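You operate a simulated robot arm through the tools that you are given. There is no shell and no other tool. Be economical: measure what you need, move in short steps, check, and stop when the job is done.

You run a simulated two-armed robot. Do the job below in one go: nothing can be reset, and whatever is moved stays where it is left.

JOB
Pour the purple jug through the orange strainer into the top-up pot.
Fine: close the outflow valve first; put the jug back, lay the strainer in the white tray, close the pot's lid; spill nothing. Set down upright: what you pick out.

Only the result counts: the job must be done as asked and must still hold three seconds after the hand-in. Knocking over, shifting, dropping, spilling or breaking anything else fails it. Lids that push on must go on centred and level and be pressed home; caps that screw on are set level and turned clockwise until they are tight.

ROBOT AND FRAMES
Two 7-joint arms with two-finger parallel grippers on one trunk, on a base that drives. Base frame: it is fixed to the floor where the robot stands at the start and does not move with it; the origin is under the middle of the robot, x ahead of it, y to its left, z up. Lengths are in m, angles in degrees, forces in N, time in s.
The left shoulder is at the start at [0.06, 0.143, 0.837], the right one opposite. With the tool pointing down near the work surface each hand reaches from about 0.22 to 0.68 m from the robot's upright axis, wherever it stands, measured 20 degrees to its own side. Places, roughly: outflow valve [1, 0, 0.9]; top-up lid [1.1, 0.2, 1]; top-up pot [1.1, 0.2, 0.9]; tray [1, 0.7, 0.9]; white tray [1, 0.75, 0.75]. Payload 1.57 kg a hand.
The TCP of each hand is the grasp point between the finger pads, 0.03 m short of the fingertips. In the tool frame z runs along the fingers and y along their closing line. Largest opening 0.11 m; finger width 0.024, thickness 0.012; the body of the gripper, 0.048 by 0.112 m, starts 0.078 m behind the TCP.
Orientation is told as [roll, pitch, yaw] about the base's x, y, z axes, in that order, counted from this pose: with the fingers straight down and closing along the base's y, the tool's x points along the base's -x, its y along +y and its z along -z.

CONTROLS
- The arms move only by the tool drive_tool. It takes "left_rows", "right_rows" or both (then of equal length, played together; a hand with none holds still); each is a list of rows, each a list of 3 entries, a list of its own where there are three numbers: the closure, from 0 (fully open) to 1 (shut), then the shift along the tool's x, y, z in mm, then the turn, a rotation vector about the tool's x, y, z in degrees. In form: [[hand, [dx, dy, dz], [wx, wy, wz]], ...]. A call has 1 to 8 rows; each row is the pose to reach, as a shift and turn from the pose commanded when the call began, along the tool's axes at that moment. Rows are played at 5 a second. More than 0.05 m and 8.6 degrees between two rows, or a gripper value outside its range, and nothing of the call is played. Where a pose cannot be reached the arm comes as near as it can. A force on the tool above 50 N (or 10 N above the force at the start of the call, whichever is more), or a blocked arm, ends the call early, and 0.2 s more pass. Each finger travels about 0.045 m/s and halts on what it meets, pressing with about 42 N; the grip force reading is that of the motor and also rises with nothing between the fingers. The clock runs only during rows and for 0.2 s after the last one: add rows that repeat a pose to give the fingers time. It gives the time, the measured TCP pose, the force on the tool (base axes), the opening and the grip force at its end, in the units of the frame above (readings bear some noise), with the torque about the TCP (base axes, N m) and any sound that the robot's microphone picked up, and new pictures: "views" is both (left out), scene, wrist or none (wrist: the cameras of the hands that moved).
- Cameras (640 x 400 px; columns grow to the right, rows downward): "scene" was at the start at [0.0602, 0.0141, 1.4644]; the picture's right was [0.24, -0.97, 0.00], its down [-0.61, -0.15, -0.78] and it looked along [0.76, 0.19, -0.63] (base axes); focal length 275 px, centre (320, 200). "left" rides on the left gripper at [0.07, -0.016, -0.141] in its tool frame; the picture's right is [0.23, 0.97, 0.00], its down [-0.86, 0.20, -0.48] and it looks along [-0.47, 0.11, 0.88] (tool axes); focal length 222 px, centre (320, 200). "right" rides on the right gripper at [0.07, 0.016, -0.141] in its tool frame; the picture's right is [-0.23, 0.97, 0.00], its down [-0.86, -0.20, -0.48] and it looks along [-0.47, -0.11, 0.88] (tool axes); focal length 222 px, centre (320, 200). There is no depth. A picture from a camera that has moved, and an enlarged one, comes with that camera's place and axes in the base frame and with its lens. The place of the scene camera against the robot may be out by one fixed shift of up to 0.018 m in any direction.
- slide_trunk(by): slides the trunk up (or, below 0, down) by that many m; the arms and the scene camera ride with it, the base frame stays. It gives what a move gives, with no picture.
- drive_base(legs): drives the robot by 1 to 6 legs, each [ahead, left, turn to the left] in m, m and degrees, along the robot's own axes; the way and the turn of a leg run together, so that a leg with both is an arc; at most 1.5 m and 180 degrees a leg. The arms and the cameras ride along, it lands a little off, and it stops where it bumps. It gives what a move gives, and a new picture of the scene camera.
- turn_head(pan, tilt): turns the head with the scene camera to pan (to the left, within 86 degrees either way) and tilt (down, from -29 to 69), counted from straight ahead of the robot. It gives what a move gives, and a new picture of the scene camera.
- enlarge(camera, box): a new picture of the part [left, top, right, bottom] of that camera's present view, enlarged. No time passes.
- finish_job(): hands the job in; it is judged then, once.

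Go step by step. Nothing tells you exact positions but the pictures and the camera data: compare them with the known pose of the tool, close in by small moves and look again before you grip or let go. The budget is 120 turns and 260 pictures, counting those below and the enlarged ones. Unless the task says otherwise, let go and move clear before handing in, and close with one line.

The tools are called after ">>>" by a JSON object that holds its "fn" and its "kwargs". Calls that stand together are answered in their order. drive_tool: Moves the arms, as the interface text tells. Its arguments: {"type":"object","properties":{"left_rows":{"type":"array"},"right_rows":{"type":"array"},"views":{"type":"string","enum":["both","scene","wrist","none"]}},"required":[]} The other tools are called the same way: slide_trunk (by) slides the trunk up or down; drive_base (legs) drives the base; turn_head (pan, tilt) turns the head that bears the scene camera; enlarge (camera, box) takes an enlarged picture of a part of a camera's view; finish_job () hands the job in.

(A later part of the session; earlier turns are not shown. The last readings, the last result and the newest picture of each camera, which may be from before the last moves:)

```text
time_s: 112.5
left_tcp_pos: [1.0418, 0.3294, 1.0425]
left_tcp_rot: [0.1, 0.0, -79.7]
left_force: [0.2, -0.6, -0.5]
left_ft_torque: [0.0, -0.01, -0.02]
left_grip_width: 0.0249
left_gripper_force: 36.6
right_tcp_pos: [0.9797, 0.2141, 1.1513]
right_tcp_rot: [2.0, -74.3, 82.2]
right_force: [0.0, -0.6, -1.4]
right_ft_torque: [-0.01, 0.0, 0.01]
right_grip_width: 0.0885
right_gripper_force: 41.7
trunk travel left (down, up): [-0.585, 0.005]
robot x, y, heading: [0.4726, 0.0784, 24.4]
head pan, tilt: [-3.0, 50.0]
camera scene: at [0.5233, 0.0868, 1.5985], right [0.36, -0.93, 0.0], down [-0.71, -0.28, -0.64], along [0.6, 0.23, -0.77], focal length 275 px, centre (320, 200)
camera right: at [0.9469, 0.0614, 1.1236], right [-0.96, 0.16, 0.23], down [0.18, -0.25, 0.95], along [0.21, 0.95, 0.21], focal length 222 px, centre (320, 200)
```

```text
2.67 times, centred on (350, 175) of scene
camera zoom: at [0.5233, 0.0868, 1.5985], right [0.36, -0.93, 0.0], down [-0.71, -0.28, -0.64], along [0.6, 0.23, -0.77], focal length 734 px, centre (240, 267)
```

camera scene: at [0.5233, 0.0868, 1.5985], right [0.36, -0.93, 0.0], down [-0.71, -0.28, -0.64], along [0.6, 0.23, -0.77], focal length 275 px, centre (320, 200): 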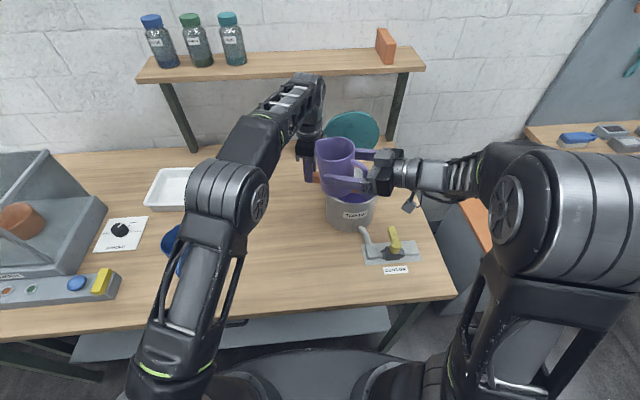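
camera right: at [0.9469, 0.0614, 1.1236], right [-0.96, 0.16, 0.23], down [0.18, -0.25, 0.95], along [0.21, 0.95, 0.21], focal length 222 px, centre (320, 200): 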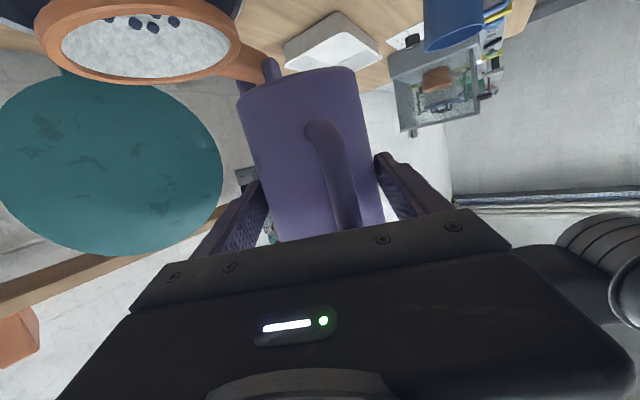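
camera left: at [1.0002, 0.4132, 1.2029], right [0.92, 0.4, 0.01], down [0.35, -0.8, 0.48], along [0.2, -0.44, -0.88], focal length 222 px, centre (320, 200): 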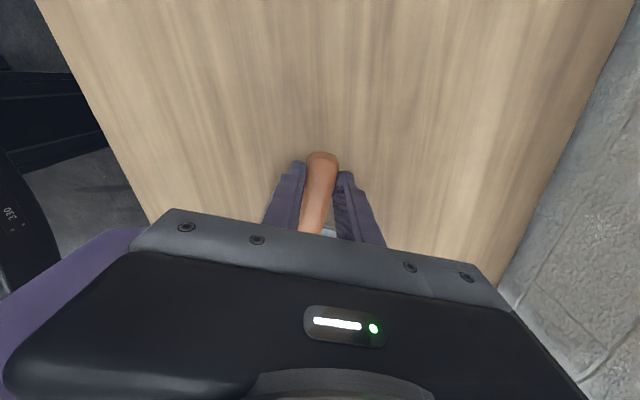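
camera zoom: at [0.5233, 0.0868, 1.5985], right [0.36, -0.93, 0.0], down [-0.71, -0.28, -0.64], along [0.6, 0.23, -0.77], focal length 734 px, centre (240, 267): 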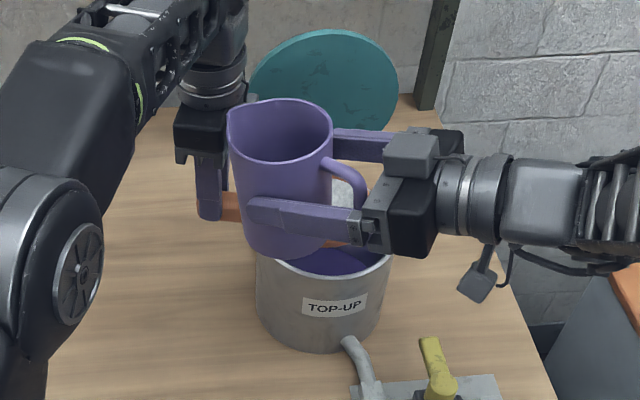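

The jug is upright and empty. I draw it back first, then take the strainer out with the reversed path, keeping it level.

>>> {"fn": "drive_tool", "kwargs": {"right_rows": [[0.5, [-3, 22, -1], [0, 0, 0]], [0.5, [-6, 44, -2], [0, 0, 0]]], "views": "none"}}

>>> {"fn": "drive_tool", "kwargs": {"left_rows": [[1, [10, -5, -8], [0, 0, 0]], [1, [25, -10, -22], [0, 0, 0]], [1, [60, -25, -22], [0, 0, 0]], [1, [95, -45, -22], [0, 0, 0]], [1, [107, -85, -22], [0, 0, 0]], [1, [119, -125, -22], [0, 0, 0]], [1, [131, -165, -30], [0, 0, 0]], [1, [143, -205, -45], [0, 0, 0]]]}}

>>> {"fn": "enlarge", "kwargs": {"camera": "scene", "box": [210, 110, 410, 270]}}

```text
time_s: 113.1
left_tcp_pos: [1.0408, 0.3295, 1.0431]
left_tcp_rot: [0.1, 0.1, -79.7]
left_force: [0.5, -0.7, -0.8]
left_ft_torque: [0.03, 0.01, -0.05]
left_grip_width: 0.0247
left_gripper_force: 36.2
right_tcp_pos: [0.9335, 0.218, 1.1572]
right_tcp_rot: [2.1, -74.3, 82.1]
right_force: [-0.2, -0.7, -1.4]
right_ft_torque: [-0.02, -0.01, 0.01]
right_grip_width: 0.0882
right_gripper_force: 42.4
trunk travel left (down, up): [-0.585, 0.005]
robot x, y, heading: [0.4722, 0.0784, 24.4]
head pan, tilt: [-3.0, 50.0]
```

```text
time_s: 114.9
left_tcp_pos: [0.8138, 0.4328, 1.0892]
left_tcp_rot: [0.0, 0.0, -79.6]
left_force: [0.4, 0.4, 0.2]
left_ft_torque: [0.03, -0.01, 0.0]
left_grip_width: 0.0248
left_gripper_force: 36.8
left hand out of reach, approached as far as the arm can: row 2
right_tcp_pos: [0.933, 0.2179, 1.1575]
right_tcp_rot: [2.0, -74.3, 82.1]
right_force: [-0.2, 0.2, -0.8]
right_ft_torque: [-0.01, 0.02, 0.0]
right_grip_width: 0.0885
right_gripper_force: 41.7
trunk travel left (down, up): [-0.585, 0.005]
robot x, y, heading: [0.4686, 0.0769, 24.4]
head pan, tilt: [-3.0, 50.0]
camera scene: at [0.5216, 0.0868, 1.5986], right [0.36, -0.93, 0.0], down [-0.71, -0.28, -0.64], along [0.6, 0.23, -0.77], focal length 275 px, centre (320, 200)
camera left: at [0.7837, 0.5003, 1.2304], right [0.92, 0.4, 0.0], down [0.35, -0.81, 0.48], along [0.19, -0.44, -0.88], focal length 222 px, centre (320, 200)
```

scene: 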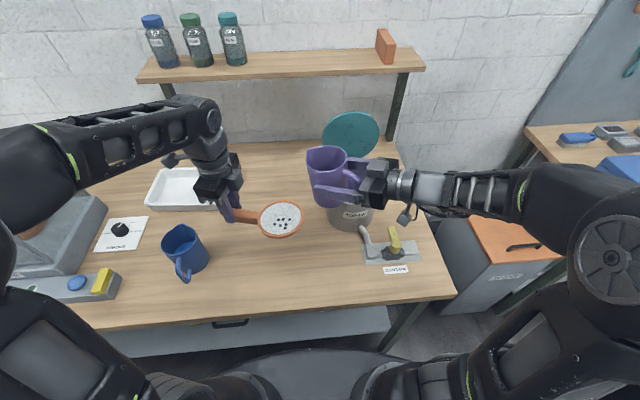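
left: 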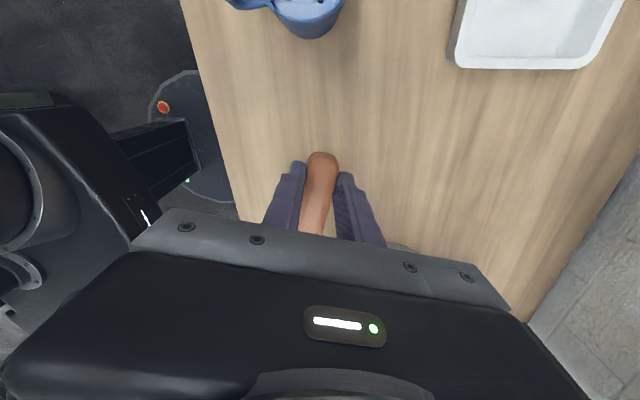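

```text
2.50 times, centred on (310, 190) of scene
camera zoom: at [0.5216, 0.0868, 1.5986], right [0.36, -0.93, 0.0], down [-0.71, -0.28, -0.64], along [0.6, 0.23, -0.77], focal length 688 px, centre (345, 225)
```

zoom: 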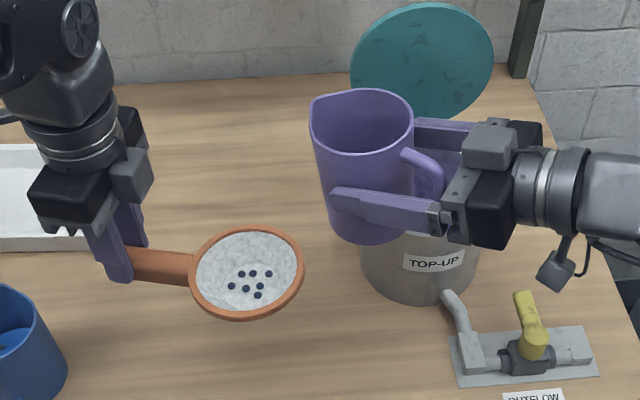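

All seven bits are in the strainer and the bench is dry. I drive back to the jug's original spot.

>>> {"fn": "drive_base", "kwargs": {"legs": [[-0.226, 0, 0], [0, 0.275, 0]]}}

>>> {"fn": "drive_tool", "kwargs": {"right_rows": [[0.5, [0, 0, 0], [7, 0, 2]], [0.5, [0, 0, 0], [14, 0, 4]], [0.5, [0, 0, 0], [21, 0, 6]], [0.5, [0, 0, 0], [28, 0, 8]], [0.5, [0, 0, 0], [35.5, 0, 10.1]]], "views": "scene"}}

```text
time_s: 118.2
left_tcp_pos: [0.4928, 0.5924, 1.0881]
left_tcp_rot: [-0.1, -0.1, -79.5]
left_force: [-0.6, 0.6, -0.3]
left_ft_torque: [0.05, 0.02, -0.01]
left_grip_width: 0.0248
left_gripper_force: 37.1
right_tcp_pos: [0.6149, 0.3776, 1.1569]
right_tcp_rot: [2.2, -74.1, 82.0]
right_force: [0.4, -0.4, -0.3]
right_ft_torque: [-0.01, 0.01, 0.0]
right_grip_width: 0.0884
right_gripper_force: 41.8
trunk travel left (down, up): [-0.585, 0.005]
robot x, y, heading: [0.1545, 0.235, 24.3]
head pan, tilt: [-3.0, 50.0]
camera scene: at [0.2035, 0.247, 1.5986], right [0.37, -0.93, 0.0], down [-0.71, -0.28, -0.64], along [0.6, 0.23, -0.77], focal length 275 px, centre (320, 200)
```

scene: 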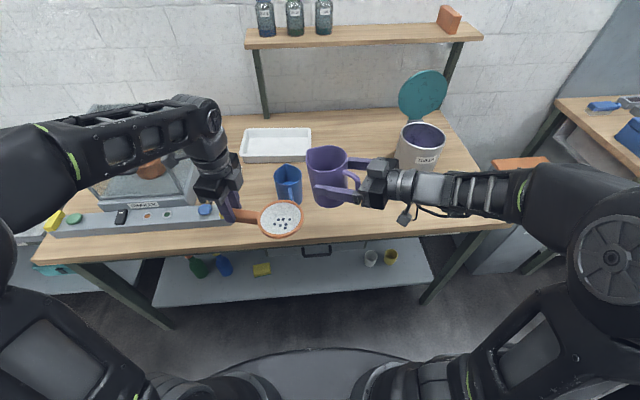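

```text
time_s: 119.4
left_tcp_pos: [0.4932, 0.5928, 1.0879]
left_tcp_rot: [0.0, 0.0, -79.6]
left_force: [0.3, 0.9, -0.2]
left_ft_torque: [0.03, -0.01, 0.01]
left_grip_width: 0.025
left_gripper_force: 36.7
right_tcp_pos: [0.6341, 0.393, 1.1695]
right_tcp_rot: [1.8, -73.7, 45.5]
right_force: [0.6, 0.2, -1.8]
right_ft_torque: [0.0, 0.06, -0.01]
right_grip_width: 0.0883
right_gripper_force: 42.4
right hand out of reach, approached as far as the arm can: row 4, 5
trunk travel left (down, up): [-0.585, 0.005]
robot x, y, heading: [0.1548, 0.2363, 24.4]
head pan, tilt: [-3.0, 50.0]
camera scene: at [0.2027, 0.2468, 1.5986], right [0.37, -0.93, 0.0], down [-0.71, -0.28, -0.64], along [0.6, 0.23, -0.77], focal length 275 px, centre (320, 200)
```

scene: 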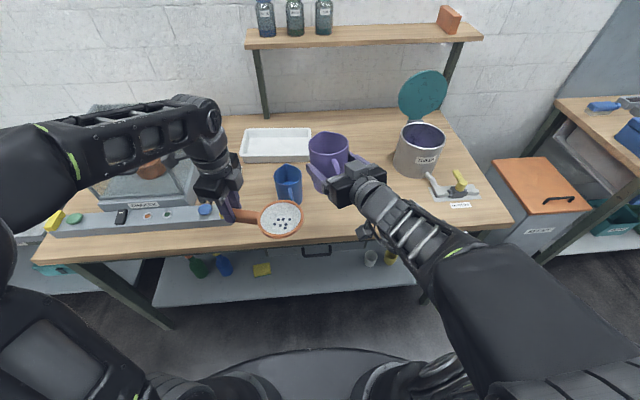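

I bring the jug above its old place along the reverse of the pick-up path.

>>> {"fn": "drive_tool", "kwargs": {"right_rows": [[0.5, [4, -31, 14], [0, 0, 0]], [0.5, [7, -62, 28], [0, 0, 0]], [0.5, [11, -94, 43], [0, 0, 0]], [0.5, [15, -125, 57], [0, 0, 0]]], "views": "wrist"}}

```text
time_s: 120.4
left_tcp_pos: [0.4943, 0.5935, 1.0886]
left_tcp_rot: [-0.2, 0.1, -79.5]
left_force: [0.1, -0.2, -1.1]
left_ft_torque: [0.04, 0.02, -0.03]
left_grip_width: 0.0249
left_gripper_force: 36.6
right_tcp_pos: [0.7636, 0.3453, 1.1376]
right_tcp_rot: [2.4, -73.8, 45.0]
right_force: [0.5, -0.5, -0.6]
right_ft_torque: [-0.01, 0.01, 0.02]
right_grip_width: 0.0883
right_gripper_force: 42.3
trunk travel left (down, up): [-0.585, 0.005]
robot x, y, heading: [0.1501, 0.2408, 24.4]
head pan, tilt: [-3.0, 50.0]
camera right: at [0.6452, 0.2421, 1.111], right [-0.67, 0.71, 0.23], down [0.0, -0.31, 0.95], along [0.74, 0.64, 0.2], focal length 222 px, centre (320, 200)
```

right: 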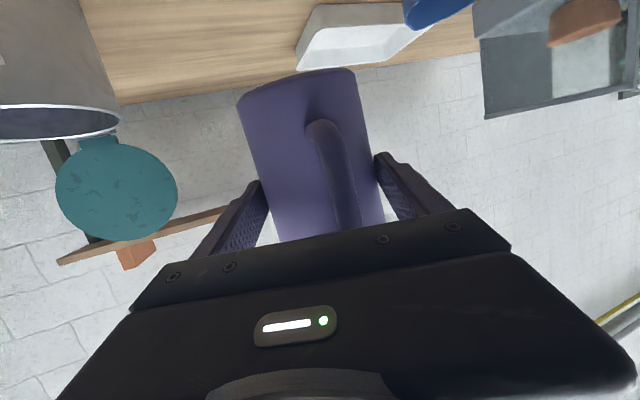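

The jug turned about 12–15° in the grip, so I compensate with the heading while lowering it to just above the bench.

>>> {"fn": "drive_tool", "kwargs": {"right_rows": [[0.5, [25, -1, 17], [-2.9, 0, -0.8]], [0.5, [50, -1, 34], [-5.8, 0, -1.7]], [0.5, [75, -2, 51], [-8.6, 0, -2.5]], [0.5, [100, -2, 68], [-11.5, 0, -3.4]], [0.5, [124, -3, 85], [-11.5, 0, -3.4]]]}}

>>> {"fn": "enlarge", "kwargs": {"camera": "scene", "box": [270, 110, 400, 220]}}

```text
time_s: 121.6
left_tcp_pos: [0.4945, 0.5924, 1.0885]
left_tcp_rot: [0.0, 0.0, -79.5]
left_force: [-0.1, 1.5, -0.8]
left_ft_torque: [0.06, 0.03, 0.0]
left_grip_width: 0.0254
left_gripper_force: 36.7
right_tcp_pos: [0.7762, 0.3992, 1.0202]
right_tcp_rot: [1.6, -73.6, 57.4]
right_force: [-0.3, 0.3, -1.0]
right_ft_torque: [-0.03, 0.0, 0.01]
right_grip_width: 0.0883
right_gripper_force: 42.1
right hand out of reach, approached as far as the arm can: row 4, 5
trunk travel left (down, up): [-0.585, 0.005]
robot x, y, heading: [0.1507, 0.2376, 24.7]
head pan, tilt: [-3.0, 50.0]
camera scene: at [0.2048, 0.2464, 1.5985], right [0.37, -0.93, 0.0], down [-0.71, -0.28, -0.64], along [0.6, 0.23, -0.77], focal length 275 px, centre (320, 200)
camera right: at [0.6823, 0.2741, 0.9943], right [-0.8, 0.56, 0.23], down [0.06, -0.3, 0.95], along [0.6, 0.78, 0.2], focal length 222 px, centre (320, 200)
```

scene: 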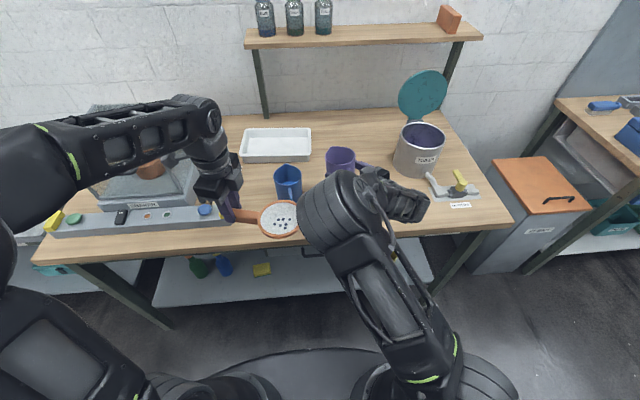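
right: 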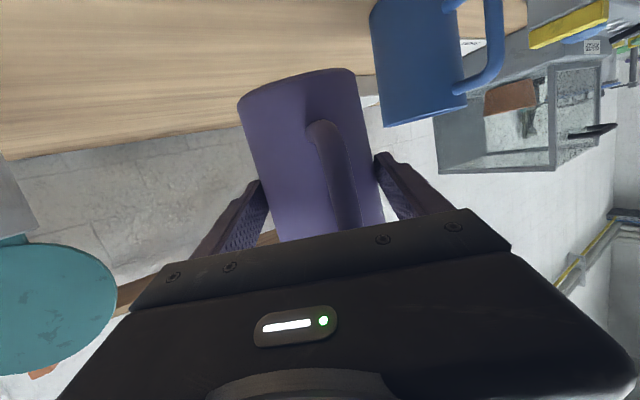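

```text
3.64 times, centred on (335, 165) of scene
camera zoom: at [0.2048, 0.2464, 1.5985], right [0.37, -0.93, 0.0], down [-0.71, -0.28, -0.64], along [0.6, 0.23, -0.77], focal length 1001 px, centre (266, 327)
```

zoom: 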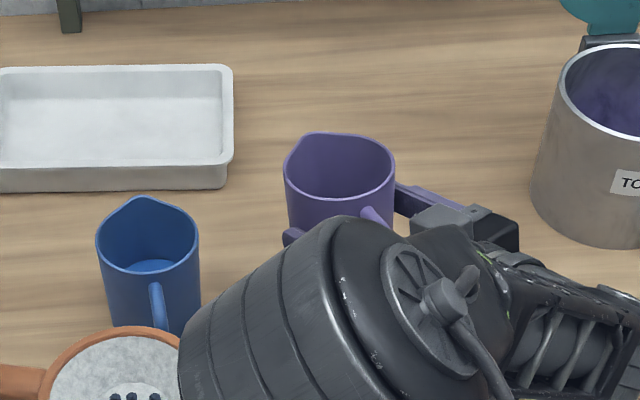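

I lower the trunk 6 cm for reach, then finish positioning with the arm.

>>> {"fn": "slide_trunk", "kwargs": {"by": -0.06}}

>>> {"fn": "drive_tool", "kwargs": {"right_rows": [[0.5, [0, -10, 0], [0, 0, 0]], [0.5, [0, -20, 3], [0, 0, 0]], [0.5, [2, -29, 4], [0, 0, 0]]], "views": "wrist"}}

```text
time_s: 122.6
left_tcp_pos: [0.4946, 0.5923, 1.0278]
left_tcp_rot: [0.0, 0.1, -79.6]
left_force: [0.2, 0.5, -1.1]
left_ft_torque: [0.03, 0.04, 0.02]
left_grip_width: 0.025
left_gripper_force: 36.7
right_tcp_pos: [0.7748, 0.3994, 0.9607]
right_tcp_rot: [1.6, -73.8, 57.4]
right_force: [0.3, -0.6, -1.0]
right_ft_torque: [0.0, 0.0, -0.01]
right_grip_width: 0.0883
right_gripper_force: 42.0
trunk travel left (down, up): [-0.525, 0.065]
robot x, y, heading: [0.1515, 0.2364, 24.4]
head pan, tilt: [-3.0, 50.0]
```

```text
time_s: 123.4
left_tcp_pos: [0.494, 0.5924, 1.0279]
left_tcp_rot: [0.0, -0.1, -79.4]
left_force: [0.2, 0.9, -0.3]
left_ft_torque: [0.04, 0.01, 0.02]
left_grip_width: 0.025
left_gripper_force: 36.6
right_tcp_pos: [0.7879, 0.4002, 0.9677]
right_tcp_rot: [1.4, -73.6, 57.4]
right_force: [-0.1, 0.2, -1.3]
right_ft_torque: [-0.06, -0.03, 0.01]
right_grip_width: 0.0885
right_gripper_force: 42.3
right hand out of reach, approached as far as the arm can: row 1, 2, 3
trunk travel left (down, up): [-0.525, 0.065]
robot x, y, heading: [0.1541, 0.2363, 24.6]
head pan, tilt: [-3.0, 50.0]
camera right: at [0.6937, 0.2758, 0.9423], right [-0.8, 0.56, 0.22], down [0.06, -0.29, 0.95], along [0.6, 0.78, 0.2], focal length 222 px, centre (320, 200)
```

right: 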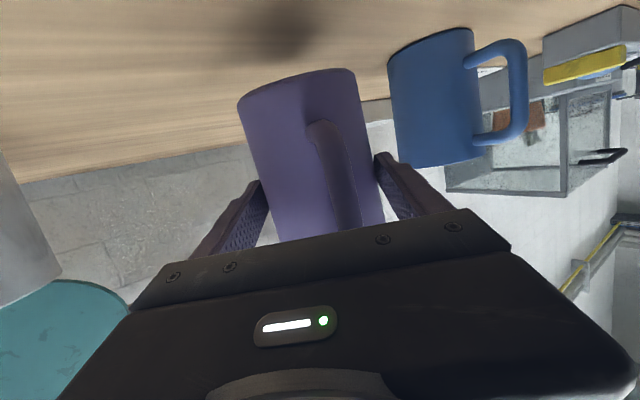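

It's still at the reach limit, so I raise the arm a bit and lower the trunk further to put the shoulder in a better place.

>>> {"fn": "drive_tool", "kwargs": {"right_rows": [[0.5, [-24, 0, -7], [0, 0, 0]], [0.5, [-48, 0, -14], [0, 0, 0]]], "views": "none"}}

>>> {"fn": "slide_trunk", "kwargs": {"by": -0.08}}

>>> {"fn": "drive_tool", "kwargs": {"right_rows": [[0.5, [2, -8, 0], [0, 0, 0]], [0.5, [4, -16, 0], [0, 0, 0]], [0.5, [4, -21, -10], [0, 0, 0]]], "views": "none"}}

```text
time_s: 124.0
left_tcp_pos: [0.4944, 0.5912, 1.0283]
left_tcp_rot: [0.1, 0.0, -79.5]
left_force: [-0.3, 0.3, 0.7]
left_ft_torque: [0.02, 0.01, -0.01]
left_grip_width: 0.025
left_gripper_force: 36.7
right_tcp_pos: [0.788, 0.4016, 1.0178]
right_tcp_rot: [1.8, -73.8, 57.4]
right_force: [-0.7, -0.3, -2.2]
right_ft_torque: [-0.03, 0.0, 0.03]
right_grip_width: 0.0884
right_gripper_force: 41.6
trunk travel left (down, up): [-0.525, 0.065]
robot x, y, heading: [0.1512, 0.2351, 24.3]
head pan, tilt: [-3.0, 50.0]
```

```text
time_s: 125.2
left_tcp_pos: [0.4936, 0.5919, 0.9488]
left_tcp_rot: [0.0, 0.0, -79.5]
left_force: [0.3, -0.3, -0.3]
left_ft_torque: [0.05, -0.01, -0.02]
left_grip_width: 0.0254
left_gripper_force: 36.9
right_tcp_pos: [0.7893, 0.4012, 0.9384]
right_tcp_rot: [1.4, -74.0, 57.6]
right_force: [1.6, 1.0, 6.1]
right_ft_torque: [0.45, -0.36, -0.05]
right_grip_width: 0.0881
right_gripper_force: 41.8
trunk travel left (down, up): [-0.445, 0.145]
robot x, y, heading: [0.1541, 0.2331, 24.3]
head pan, tilt: [-3.0, 50.0]
```

```text
time_s: 126.0
left_tcp_pos: [0.4939, 0.5919, 0.9491]
left_tcp_rot: [-0.1, 0.1, -79.5]
left_force: [-0.4, 0.4, -1.5]
left_ft_torque: [0.02, 0.03, -0.01]
left_grip_width: 0.025
left_gripper_force: 36.9
right_tcp_pos: [0.8006, 0.3801, 0.9379]
right_tcp_rot: [1.4, -74.0, 57.5]
right_force: [0.7, 3.5, 12.0]
right_ft_torque: [0.99, -0.44, 0.05]
right_grip_width: 0.088
right_gripper_force: 42.5
trunk travel left (down, up): [-0.445, 0.145]
robot x, y, heading: [0.1542, 0.2402, 24.5]
head pan, tilt: [-3.0, 50.0]
```

The jug's base touches the bench at its old place (centre ≈ 0.807, 0.391). I open slowly and let it settle.

>>> {"fn": "drive_tool", "kwargs": {"right_rows": [[0.24, [0, 0, 0], [0, 0, 0]], [0.2, [0, 0, 0], [0, 0, 0]], [0.17, [0, 0, 0], [0, 0, 0]], [0.12, [0, 0, 0], [0, 0, 0]], [0.06, [0, 0, 0], [0, 0, 0]], [0, [0, 0, 0], [0, 0, 0]], [0, [0, 0, 0], [0, 0, 0]]]}}

```text
time_s: 127.6
left_tcp_pos: [0.4933, 0.5923, 0.9485]
left_tcp_rot: [-0.1, 0.0, -79.5]
left_force: [0.7, 0.5, -0.7]
left_ft_torque: [0.04, 0.01, 0.01]
left_grip_width: 0.0249
left_gripper_force: 36.3
right_tcp_pos: [0.801, 0.3811, 0.9356]
right_tcp_rot: [1.6, -73.8, 57.4]
right_force: [0.3, 0.8, -0.1]
right_ft_torque: [-0.01, -0.02, -0.02]
right_grip_width: 0.1101
right_gripper_force: 0.0
trunk travel left (down, up): [-0.445, 0.145]
robot x, y, heading: [0.1547, 0.2346, 24.4]
head pan, tilt: [-3.0, 50.0]
camera scene: at [0.204, 0.2458, 1.4586], right [0.37, -0.93, 0.0], down [-0.71, -0.28, -0.64], along [0.6, 0.23, -0.77], focal length 275 px, centre (320, 200)
camera right: at [0.7076, 0.2557, 0.9106], right [-0.8, 0.56, 0.23], down [0.06, -0.3, 0.95], along [0.6, 0.78, 0.2], focal length 222 px, centre (320, 200)
```

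scene: 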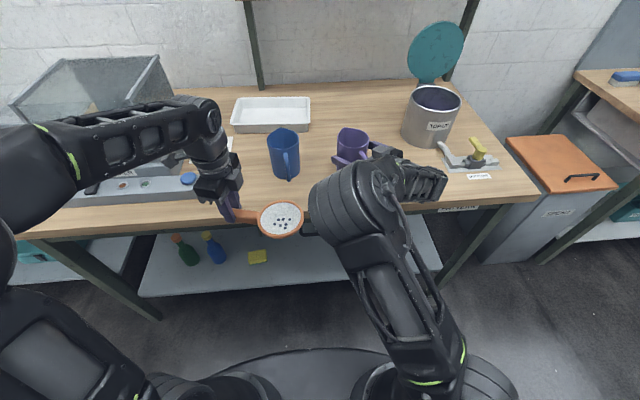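
right: 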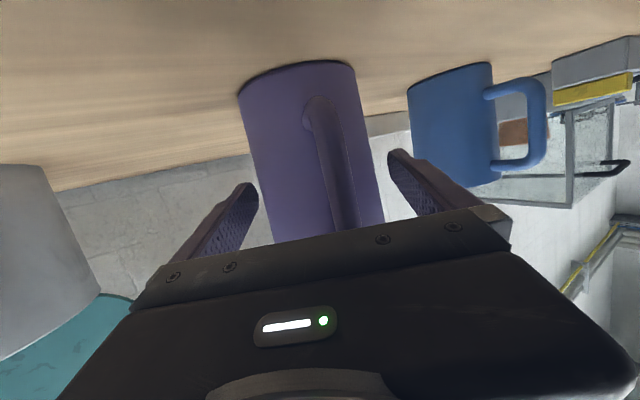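

The jug stands freely. I withdraw the hand straight back.

>>> {"fn": "drive_tool", "kwargs": {"right_rows": [[0, [8, 0, -28], [0, 0, 0]], [0, [17, 0, -58], [0, 0, 0]], [0, [25, 0, -87], [0, 0, 0]], [0, [34, 0, -116], [0, 0, 0]]]}}

>>> {"fn": "enlarge", "kwargs": {"camera": "scene", "box": [260, 90, 420, 200]}}

```text
time_s: 128.6
left_tcp_pos: [0.4942, 0.5919, 0.949]
left_tcp_rot: [-0.1, 0.1, -79.6]
left_force: [0.2, 0.0, -1.1]
left_ft_torque: [0.03, 0.01, 0.0]
left_grip_width: 0.0251
left_gripper_force: 36.5
right_tcp_pos: [0.734, 0.2801, 0.942]
right_tcp_rot: [1.6, -73.7, 57.3]
right_force: [-0.4, 0.0, 0.1]
right_ft_torque: [0.0, 0.01, 0.04]
right_grip_width: 0.1099
right_gripper_force: 0.1
right hand out of reach, approached as far as the arm can: row 3, 4
trunk travel left (down, up): [-0.445, 0.145]
robot x, y, heading: [0.1539, 0.2372, 24.6]
head pan, tilt: [-3.0, 50.0]
camera scene: at [0.2038, 0.2453, 1.4586], right [0.37, -0.93, 0.0], down [-0.71, -0.28, -0.64], along [0.6, 0.24, -0.77], focal length 275 px, centre (320, 200)
camera right: at [0.6403, 0.156, 0.9163], right [-0.8, 0.56, 0.23], down [0.06, -0.29, 0.95], along [0.6, 0.78, 0.2], focal length 222 px, centre (320, 200)
```

scene: 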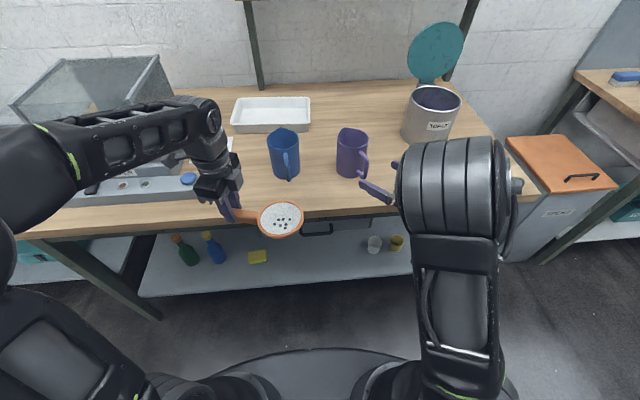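
right: 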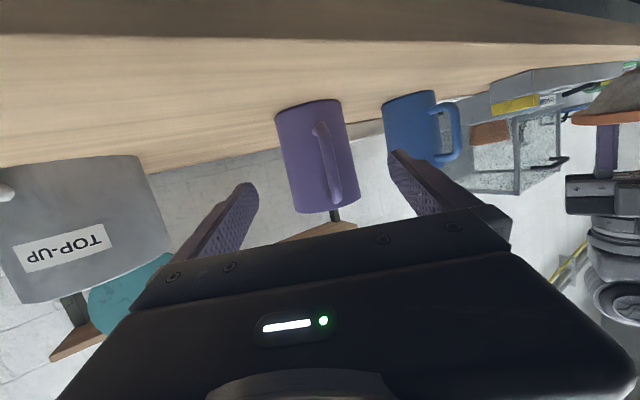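

```text
3.64 times, centred on (340, 145) of scene
camera zoom: at [0.2038, 0.2453, 1.4586], right [0.37, -0.93, 0.0], down [-0.71, -0.28, -0.64], along [0.6, 0.24, -0.77], focal length 1001 px, centre (247, 400)
```

zoom: 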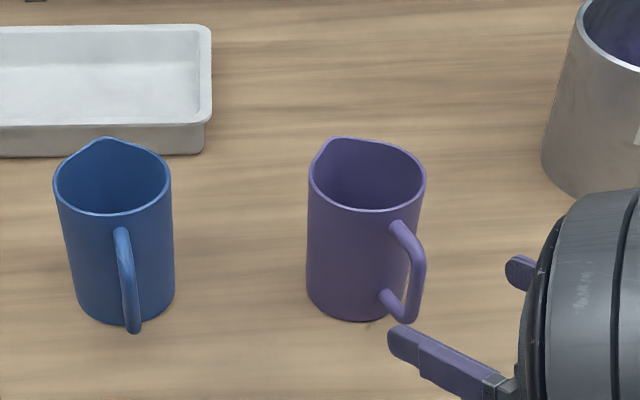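

The jug is upright in its place. I raise the trunk, lift the right hand clear and drive towards the white tray.

>>> {"fn": "slide_trunk", "kwargs": {"by": 0.14}}

>>> {"fn": "drive_tool", "kwargs": {"right_rows": [[0.5, [-30, -20, -10], [0, 0, 0]], [0.8, [-60, -40, -20], [0, 0, 0]], [0.8, [-90, -60, -28], [0, 0, 0]]], "views": "none"}}

>>> {"fn": "drive_base", "kwargs": {"legs": [[0.29, 0.08, 0]]}}

```text
time_s: 130.2
left_tcp_pos: [0.4934, 0.592, 1.0888]
left_tcp_rot: [0.0, 0.0, -79.5]
left_force: [0.1, -0.2, -0.4]
left_ft_torque: [0.02, 0.01, -0.01]
left_grip_width: 0.0251
left_gripper_force: 36.4
right_tcp_pos: [0.735, 0.281, 1.0822]
right_tcp_rot: [1.5, -73.6, 57.5]
right_force: [0.7, -0.5, 0.2]
right_ft_torque: [0.02, -0.01, 0.0]
right_grip_width: 0.1099
right_gripper_force: 0.1
trunk travel left (down, up): [-0.585, 0.005]
robot x, y, heading: [0.1506, 0.2346, 24.4]
head pan, tilt: [-3.0, 50.0]
```

```text
time_s: 131.0
left_tcp_pos: [0.494, 0.5918, 1.0888]
left_tcp_rot: [0.0, 0.1, -79.5]
left_force: [0.2, 0.4, -0.5]
left_ft_torque: [0.06, -0.02, 0.02]
left_grip_width: 0.025
left_gripper_force: 36.3
right_tcp_pos: [0.7876, 0.2474, 1.1739]
right_tcp_rot: [1.6, -73.6, 57.3]
right_force: [-0.1, -0.5, 0.4]
right_ft_torque: [-0.01, -0.01, 0.04]
right_grip_width: 0.0418
right_gripper_force: 0.5
trunk travel left (down, up): [-0.585, 0.005]
robot x, y, heading: [0.1535, 0.2393, 24.4]
head pan, tilt: [-3.0, 50.0]
```

```text
time_s: 133.1
left_tcp_pos: [0.7233, 0.7854, 1.0884]
left_tcp_rot: [-0.1, 0.0, -79.5]
left_force: [0.5, 0.7, -1.0]
left_ft_torque: [0.01, 0.03, -0.02]
left_grip_width: 0.0252
left_gripper_force: 36.4
right_tcp_pos: [1.0157, 0.4408, 1.1747]
right_tcp_rot: [1.5, -73.5, 57.4]
right_force: [-0.2, 0.1, 0.4]
right_ft_torque: [0.01, -0.02, 0.02]
right_grip_width: 0.0218
right_gripper_force: 0.0
trunk travel left (down, up): [-0.585, 0.005]
robot x, y, heading: [0.3791, 0.432, 24.2]
head pan, tilt: [-3.0, 50.0]
camera scene: at [0.4341, 0.4391, 1.5985], right [0.36, -0.93, 0.0], down [-0.71, -0.28, -0.64], along [0.6, 0.23, -0.77], focal length 275 px, centre (320, 200)
```

scene: 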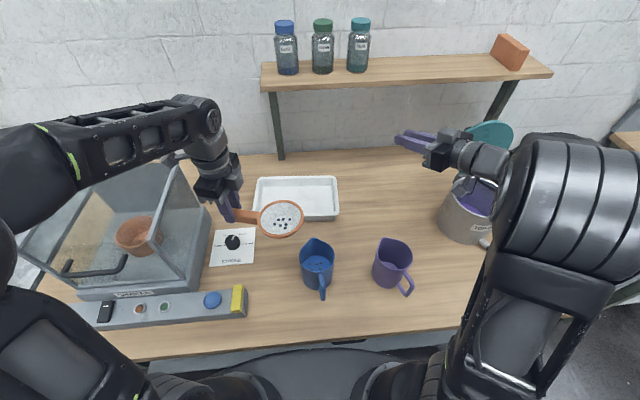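

I zoom in on the tray to fix its corners.

>>> {"fn": "enlarge", "kwargs": {"camera": "scene", "box": [220, 150, 360, 260]}}

```text
3.64 times, centred on (290, 205) of scene
camera zoom: at [0.4341, 0.4391, 1.5985], right [0.36, -0.93, 0.0], down [-0.71, -0.28, -0.64], along [0.6, 0.23, -0.77], focal length 1001 px, centre (429, 182)
```

zoom: 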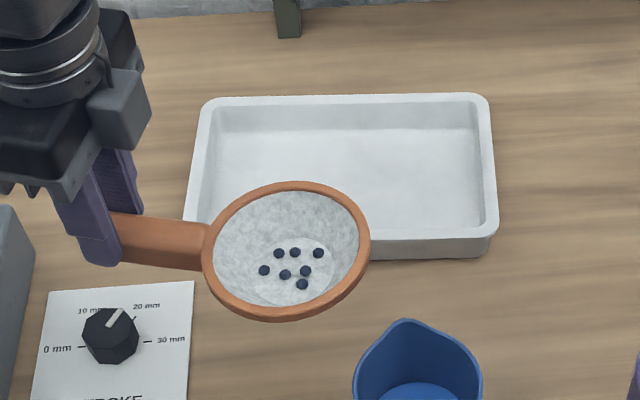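

The tray is centred at (0.964, 0.739), with its long axis towards 112°. I drive 5 cm closer, then carry the strainer above it, aligned with the long axis.

>>> {"fn": "drive_base", "kwargs": {"legs": [[0.05, 0, 0]]}}

```text
time_s: 133.8
left_tcp_pos: [0.7243, 0.7842, 1.0891]
left_tcp_rot: [0.0, 0.0, -79.6]
left_force: [-0.7, 0.4, -0.4]
left_ft_torque: [0.08, 0.01, 0.03]
left_grip_width: 0.025
left_gripper_force: 36.6
right_tcp_pos: [1.015, 0.4387, 1.1751]
right_tcp_rot: [1.7, -73.7, 57.1]
right_force: [0.6, -0.4, 0.0]
right_ft_torque: [-0.01, 0.01, 0.0]
right_grip_width: 0.022
right_gripper_force: 0.0
trunk travel left (down, up): [-0.585, 0.005]
robot x, y, heading: [0.379, 0.4298, 24.3]
head pan, tilt: [-3.0, 50.0]
stopped in leg 1: the robot was blocked; the commanded pose is now the measured one
camera scene: at [0.4331, 0.438, 1.5986], right [0.36, -0.93, 0.0], down [-0.71, -0.28, -0.64], along [0.6, 0.23, -0.77], focal length 275 px, centre (320, 200)
```

scene: 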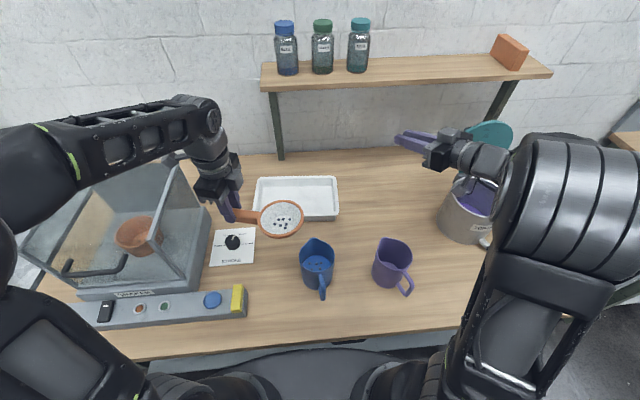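

The base is against the bench, so I try to reach from here, going lower as the arm extends.

>>> {"fn": "drive_tool", "kwargs": {"left_rows": [[1, [-1, 40, 12], [0, 0, -1.5]], [1, [-3, 80, 32], [0, 0, -3]], [1, [-4, 120, 55], [0, 0, -4.5]], [1, [-6, 160, 75], [0, 0, -6]], [1, [-7, 190, 89], [0, 0, -7.2]], [1, [-7, 212, 95], [0, 0, -7.2]]]}}

>>> {"fn": "enlarge", "kwargs": {"camera": "scene", "box": [220, 130, 360, 240]}}

```text
time_s: 135.2
left_tcp_pos: [0.936, 0.8161, 0.9916]
left_tcp_rot: [0.0, -0.1, -72.3]
left_force: [-0.1, -0.7, -1.8]
left_ft_torque: [0.02, 0.06, 0.01]
left_grip_width: 0.025
left_gripper_force: 36.8
right_tcp_pos: [1.0162, 0.4394, 1.176]
right_tcp_rot: [1.6, -73.6, 57.0]
right_force: [0.3, -0.1, -0.2]
right_ft_torque: [-0.02, -0.01, 0.01]
right_grip_width: 0.0221
right_gripper_force: 0.1
trunk travel left (down, up): [-0.585, 0.005]
robot x, y, heading: [0.3816, 0.4294, 24.5]
head pan, tilt: [-3.0, 50.0]
camera scene: at [0.434, 0.4383, 1.5985], right [0.36, -0.93, 0.0], down [-0.71, -0.28, -0.64], along [0.6, 0.23, -0.77], focal length 275 px, centre (320, 200)
camera left: at [0.8984, 0.879, 1.1336], right [0.86, 0.51, 0.0], down [0.45, -0.75, 0.48], along [0.25, -0.41, -0.88], focal length 222 px, centre (320, 200)
```

scene: 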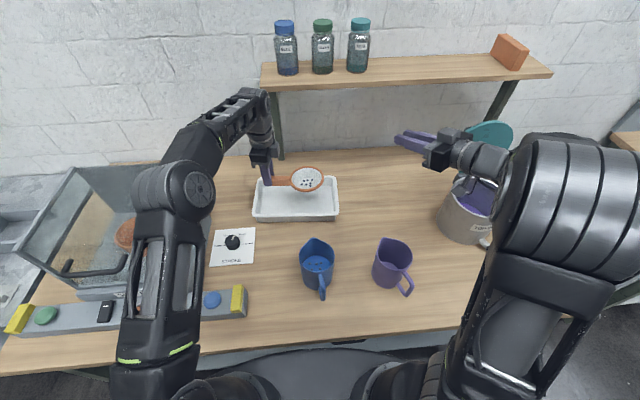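
left: 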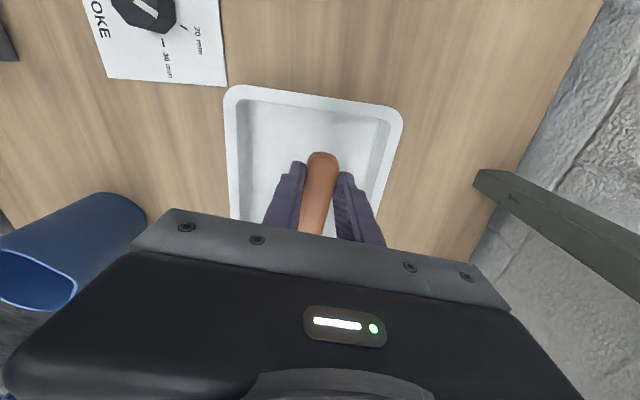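

```text
3.64 times, centred on (290, 185) of scene
camera zoom: at [0.434, 0.4383, 1.5985], right [0.36, -0.93, 0.0], down [-0.71, -0.28, -0.64], along [0.6, 0.23, -0.77], focal length 1001 px, centre (429, 254)
```

zoom: 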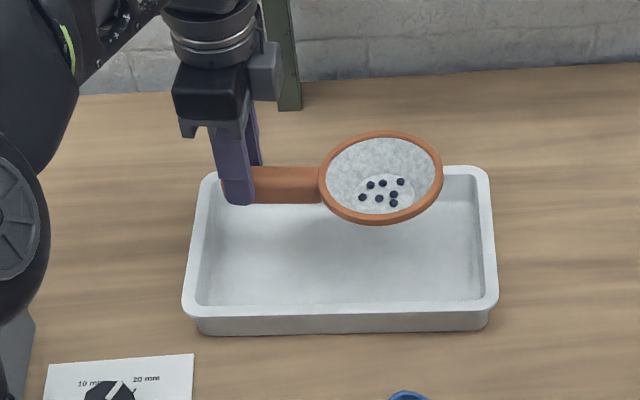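

It's well centred over the tray. I lower it.

>>> {"fn": "drive_tool", "kwargs": {"left_rows": [[1, [0, 0, 25], [0, 0, 0]], [1, [0, 0, 50], [0, 0, 0]], [1, [0, 0, 68], [0, 0, 0]], [1, [0, 0, 74], [0, 0, 0]]]}}

>>> {"fn": "enlarge", "kwargs": {"camera": "scene", "box": [220, 130, 360, 240]}}

```text
time_s: 136.2
left_tcp_pos: [0.9331, 0.8165, 0.9194]
left_tcp_rot: [0.0, 0.0, -72.4]
left_force: [-0.7, -0.6, -0.1]
left_ft_torque: [0.01, 0.04, -0.02]
left_grip_width: 0.0251
left_gripper_force: 36.9
right_tcp_pos: [1.0164, 0.4404, 1.1758]
right_tcp_rot: [1.6, -73.7, 57.3]
right_force: [0.1, 0.0, -0.3]
right_ft_torque: [0.01, -0.02, 0.0]
right_grip_width: 0.0219
right_gripper_force: 0.0
trunk travel left (down, up): [-0.585, 0.005]
robot x, y, heading: [0.3832, 0.4258, 24.3]
head pan, tilt: [-3.0, 50.0]
camera scene: at [0.4332, 0.4381, 1.5986], right [0.36, -0.93, 0.0], down [-0.71, -0.28, -0.64], along [0.6, 0.23, -0.77], focal length 275 px, centre (320, 200)
camera left: at [0.8972, 0.8792, 1.0607], right [0.86, 0.51, 0.0], down [0.45, -0.75, 0.48], along [0.24, -0.41, -0.88], focal length 222 px, centre (320, 200)
```

scene: 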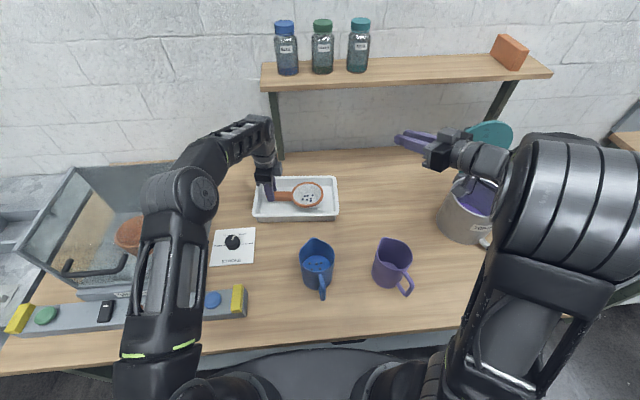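
left: 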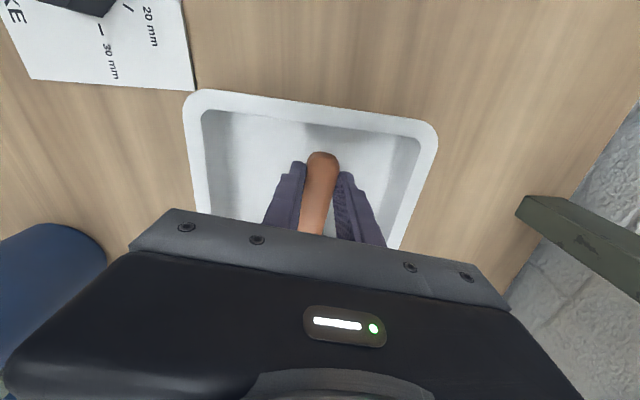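

```text
3.64 times, centred on (290, 185) of scene
camera zoom: at [0.4332, 0.4381, 1.5986], right [0.36, -0.93, 0.0], down [-0.71, -0.28, -0.64], along [0.6, 0.23, -0.77], focal length 1001 px, centre (429, 254)
```

zoom: 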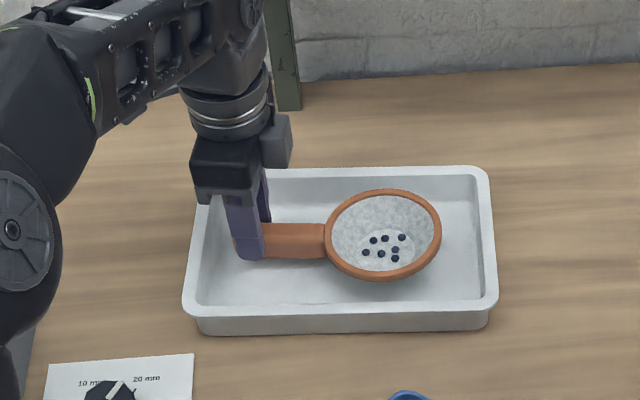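

It's inside the tray without contact yet. I go down in small steps until it touches.

>>> {"fn": "drive_tool", "kwargs": {"left_rows": [[1, [0, 0, 3], [0, 0, 0]], [1, [0, 0, 6], [0, 0, 0]], [1, [0, 0, 8], [0, 0, 0]], [1, [0, 0, 9], [0, 0, 0]]], "views": "none"}}

```text
time_s: 137.2
left_tcp_pos: [0.9344, 0.8152, 0.9109]
left_tcp_rot: [0.0, -0.1, -72.4]
left_force: [-0.3, 0.8, -0.5]
left_ft_torque: [0.06, 0.03, -0.01]
left_grip_width: 0.0252
left_gripper_force: 36.1
right_tcp_pos: [1.0166, 0.4397, 1.1744]
right_tcp_rot: [1.7, -73.7, 57.2]
right_force: [0.3, 0.4, -0.1]
right_ft_torque: [0.01, -0.01, 0.01]
right_grip_width: 0.0219
right_gripper_force: 0.0
trunk travel left (down, up): [-0.585, 0.005]
robot x, y, heading: [0.3808, 0.4302, 24.7]
head pan, tilt: [-3.0, 50.0]
```

>>> {"fn": "drive_tool", "kwargs": {"left_rows": [[1, [0, 0, 2], [0, 0, 0]], [1, [0, 0, 4], [0, 0, 0]]], "views": "none"}}

```text
time_s: 137.8
left_tcp_pos: [0.9335, 0.8163, 0.9076]
left_tcp_rot: [0.2, 0.0, -72.2]
left_force: [-1.1, -0.9, 11.7]
left_ft_torque: [0.22, 0.17, 0.02]
left_grip_width: 0.025
left_gripper_force: 36.4
right_tcp_pos: [1.0156, 0.4395, 1.1757]
right_tcp_rot: [1.6, -73.6, 57.2]
right_force: [-0.1, 0.0, -0.4]
right_ft_torque: [-0.01, 0.06, 0.01]
right_grip_width: 0.0218
right_gripper_force: 0.0
trunk travel left (down, up): [-0.585, 0.005]
robot x, y, heading: [0.3779, 0.424, 24.6]
head pan, tilt: [-3.0, 50.0]
```

It has touched down. I open the fingers gently.

>>> {"fn": "drive_tool", "kwargs": {"left_rows": [[0.76, [0, 0, -1], [0, 0, 0]], [0.72, [0, 0, -1], [0, 0, 0]], [0.66, [0, 0, -1], [0, 0, 0]], [0.6, [0, 0, -1], [0, 0, 0]], [0.55, [0, 0, -1], [0, 0, 0]], [0.55, [0, 0, -1], [0, 0, 0]]]}}

>>> {"fn": "enlarge", "kwargs": {"camera": "scene", "box": [220, 130, 360, 240]}}

```text
time_s: 139.2
left_tcp_pos: [0.933, 0.8156, 0.9072]
left_tcp_rot: [0.0, 0.0, -72.4]
left_force: [0.3, 0.3, 0.9]
left_ft_torque: [0.02, 0.0, -0.02]
left_grip_width: 0.0493
left_gripper_force: 0.0
right_tcp_pos: [1.0156, 0.4399, 1.175]
right_tcp_rot: [1.8, -73.7, 57.3]
right_force: [0.2, 0.4, -0.4]
right_ft_torque: [0.02, 0.04, -0.01]
right_grip_width: 0.0219
right_gripper_force: 0.1
trunk travel left (down, up): [-0.585, 0.005]
robot x, y, heading: [0.3801, 0.4276, 24.4]
head pan, tilt: [-3.0, 50.0]
camera scene: at [0.4333, 0.4381, 1.5986], right [0.36, -0.93, 0.0], down [-0.71, -0.28, -0.64], along [0.6, 0.23, -0.77], focal length 275 px, centre (320, 200)
camera left: at [0.8975, 0.879, 1.0491], right [0.86, 0.51, 0.0], down [0.45, -0.75, 0.48], along [0.24, -0.41, -0.88], focal length 222 px, centre (320, 200)
```

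scene: 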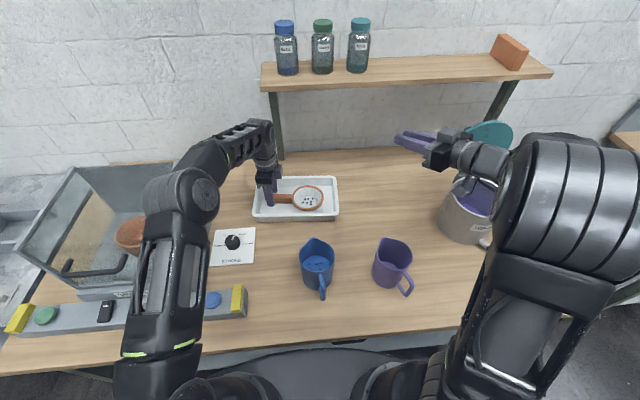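
left: 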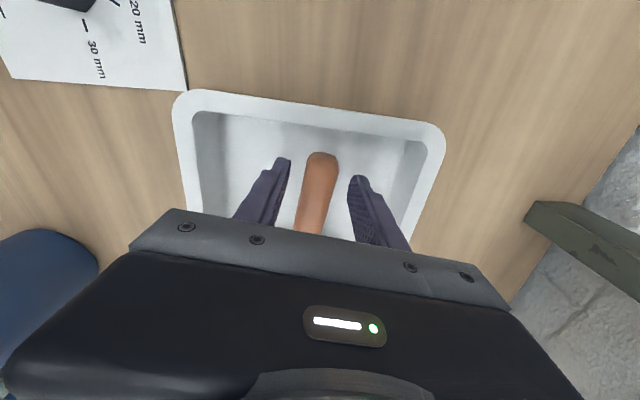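

```text
3.64 times, centred on (290, 185) of scene
camera zoom: at [0.4333, 0.4381, 1.5986], right [0.36, -0.93, 0.0], down [-0.71, -0.28, -0.64], along [0.6, 0.23, -0.77], focal length 1001 px, centre (429, 254)
```

zoom: 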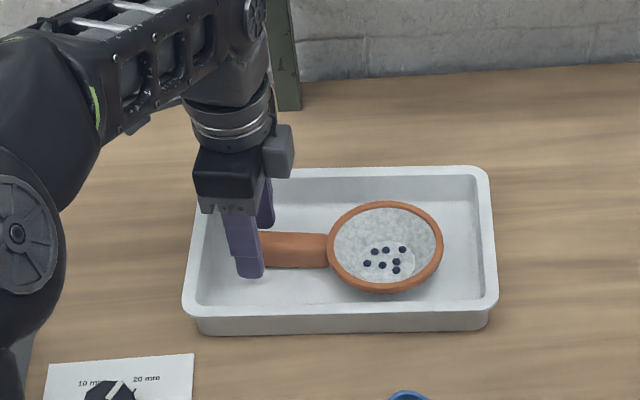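

The strainer lies level in the tray with all the bits. I raise the left hand straight up and retract it.

>>> {"fn": "drive_tool", "kwargs": {"left_rows": [[0.5, [0, 0, -25], [0, 0, 0]], [0.5, [0, 0, -60], [0, 0, 0]], [0.5, [0, 0, -85], [0, 0, 0]], [0.5, [0, -40, -105], [0, 0, 0]], [0.5, [0, -80, -130], [0, 0, 0]], [0.5, [0, -125, -150], [0, 0, 0]], [0.5, [0, -165, -170], [0, 0, 0]], [0.5, [0, -205, -190], [0, 0, 0]]]}}

>>> {"fn": "enlarge", "kwargs": {"camera": "scene", "box": [220, 130, 360, 240]}}

```text
time_s: 141.0
left_tcp_pos: [0.7365, 0.7523, 1.0979]
left_tcp_rot: [0.1, -0.1, -72.4]
left_force: [-0.5, 0.1, -0.2]
left_ft_torque: [-0.01, -0.04, -0.04]
left_grip_width: 0.0552
left_gripper_force: 0.0
right_tcp_pos: [1.0142, 0.4399, 1.1757]
right_tcp_rot: [1.4, -73.7, 57.4]
right_force: [-0.3, 0.6, 0.9]
right_ft_torque: [-0.02, 0.0, -0.01]
right_grip_width: 0.0222
right_gripper_force: 0.1
trunk travel left (down, up): [-0.585, 0.005]
robot x, y, heading: [0.3834, 0.4281, 24.7]
head pan, tilt: [-3.0, 50.0]
camera scene: at [0.4313, 0.4375, 1.5986], right [0.36, -0.93, 0.0], down [-0.71, -0.28, -0.64], along [0.6, 0.23, -0.77], focal length 275 px, centre (320, 200)
camera left: at [0.7001, 0.8158, 1.2393], right [0.86, 0.51, 0.0], down [0.45, -0.75, 0.48], along [0.25, -0.41, -0.88], focal length 222 px, centre (320, 200)
```

scene: 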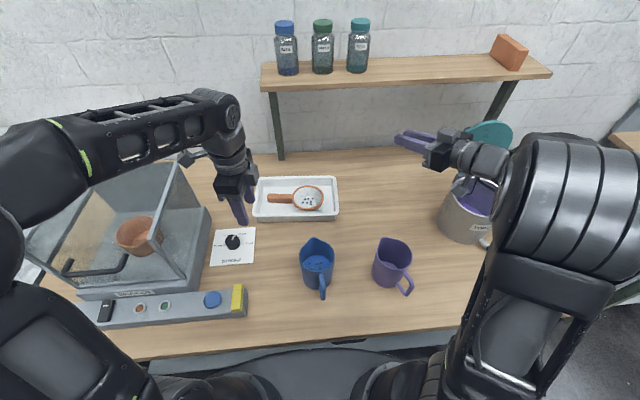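
left: 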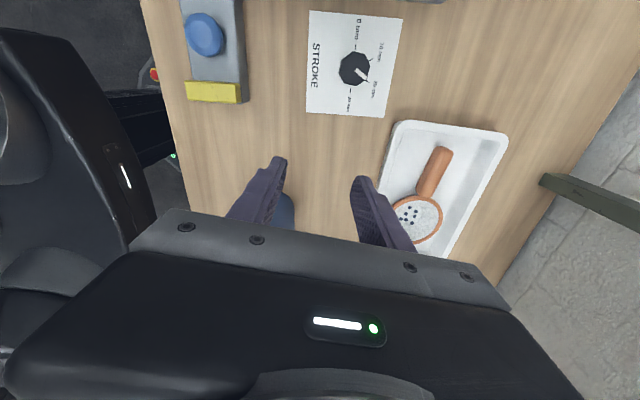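

```text
3.64 times, centred on (290, 185) of scene
camera zoom: at [0.4313, 0.4375, 1.5986], right [0.36, -0.93, 0.0], down [-0.71, -0.28, -0.64], along [0.6, 0.23, -0.77], focal length 1001 px, centre (429, 254)
```

zoom: 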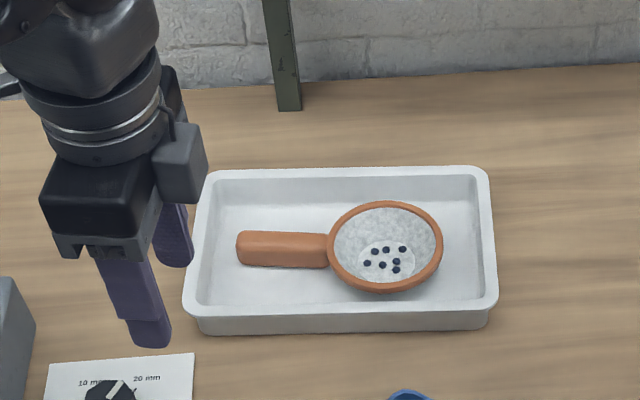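

The strainer is laid down. What's left is closing the lid, so I back off, drive to the right in front of the pot, and bring the right hand back to pointing down.

>>> {"fn": "drive_base", "kwargs": {"legs": [[-0.17, 0, 0], [0, -0.333, 0]]}}

>>> {"fn": "drive_tool", "kwargs": {"right_rows": [[0.8, [9, 9, -10], [0, 8.2, 0]], [0.8, [17, 17, -21], [0, 16.4, 0]], [0.8, [25, 26, -31], [0, 24.6, 0]], [0.8, [33, 34, -42], [0, 32.8, 0]], [0.8, [42, 43, -52], [0, 41, 0]], [0.8, [50, 51, -63], [0, 49.2, 0]], [0.8, [58, 60, -73], [0, 57.4, 0]], [0.8, [66, 68, -83], [0, 65.6, 0]]], "views": "scene"}}

```text
time_s: 144.2
left_tcp_pos: [0.7201, 0.3833, 1.0981]
left_tcp_rot: [0.0, -0.1, -72.3]
left_force: [0.2, -0.3, -0.1]
left_ft_torque: [0.03, 0.04, -0.02]
left_grip_width: 0.0549
left_gripper_force: 0.1
right_tcp_pos: [0.9999, 0.0686, 1.1748]
right_tcp_rot: [1.8, -73.7, 57.1]
right_force: [-0.3, -0.8, -0.6]
right_ft_torque: [0.01, -0.01, 0.03]
right_grip_width: 0.0219
right_gripper_force: 0.0
trunk travel left (down, up): [-0.585, 0.005]
robot x, y, heading: [0.3651, 0.0579, 24.6]
head pan, tilt: [-3.0, 50.0]
camera scene: at [0.4165, 0.067, 1.5986], right [0.37, -0.93, 0.0], down [-0.71, -0.28, -0.64], along [0.6, 0.24, -0.77], focal length 275 px, centre (320, 200)
```

scene: 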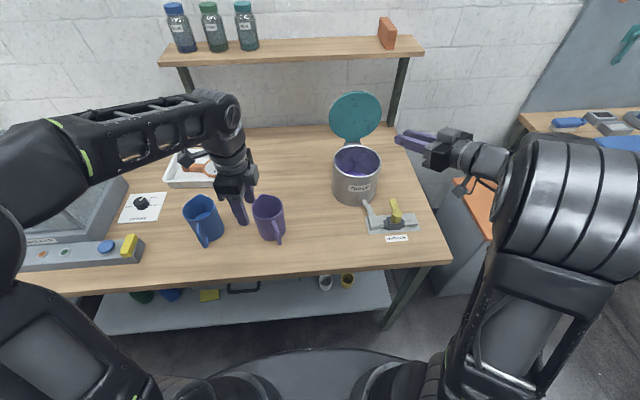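

```text
time_s: 146.0
left_tcp_pos: [0.7219, 0.3821, 1.0971]
left_tcp_rot: [-0.1, 0.1, -72.2]
left_force: [-0.1, 0.5, -0.5]
left_ft_torque: [0.02, 0.01, 0.01]
left_grip_width: 0.055
left_gripper_force: 0.1
right_tcp_pos: [0.8901, 0.0212, 1.1346]
right_tcp_rot: [0.5, -8.0, 58.8]
right_force: [1.2, 0.8, -0.5]
right_ft_torque: [0.01, 0.04, -0.03]
right_grip_width: 0.0217
right_gripper_force: 0.2
trunk travel left (down, up): [-0.585, 0.005]
robot x, y, heading: [0.3667, 0.0573, 24.6]
head pan, tilt: [-3.0, 50.0]
camera scene: at [0.4172, 0.0672, 1.5985], right [0.37, -0.93, 0.0], down [-0.71, -0.28, -0.64], along [0.6, 0.24, -0.77], focal length 275 px, centre (320, 200)
```

scene: 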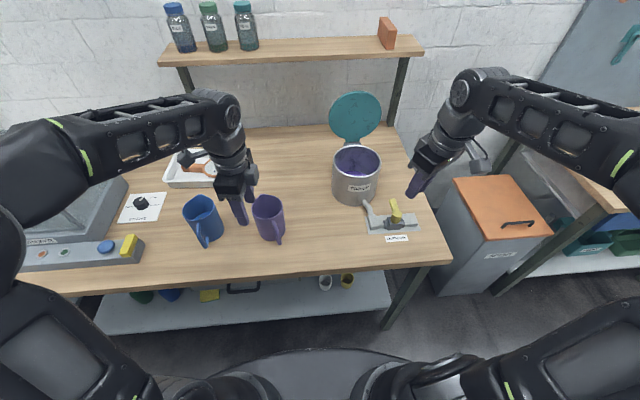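

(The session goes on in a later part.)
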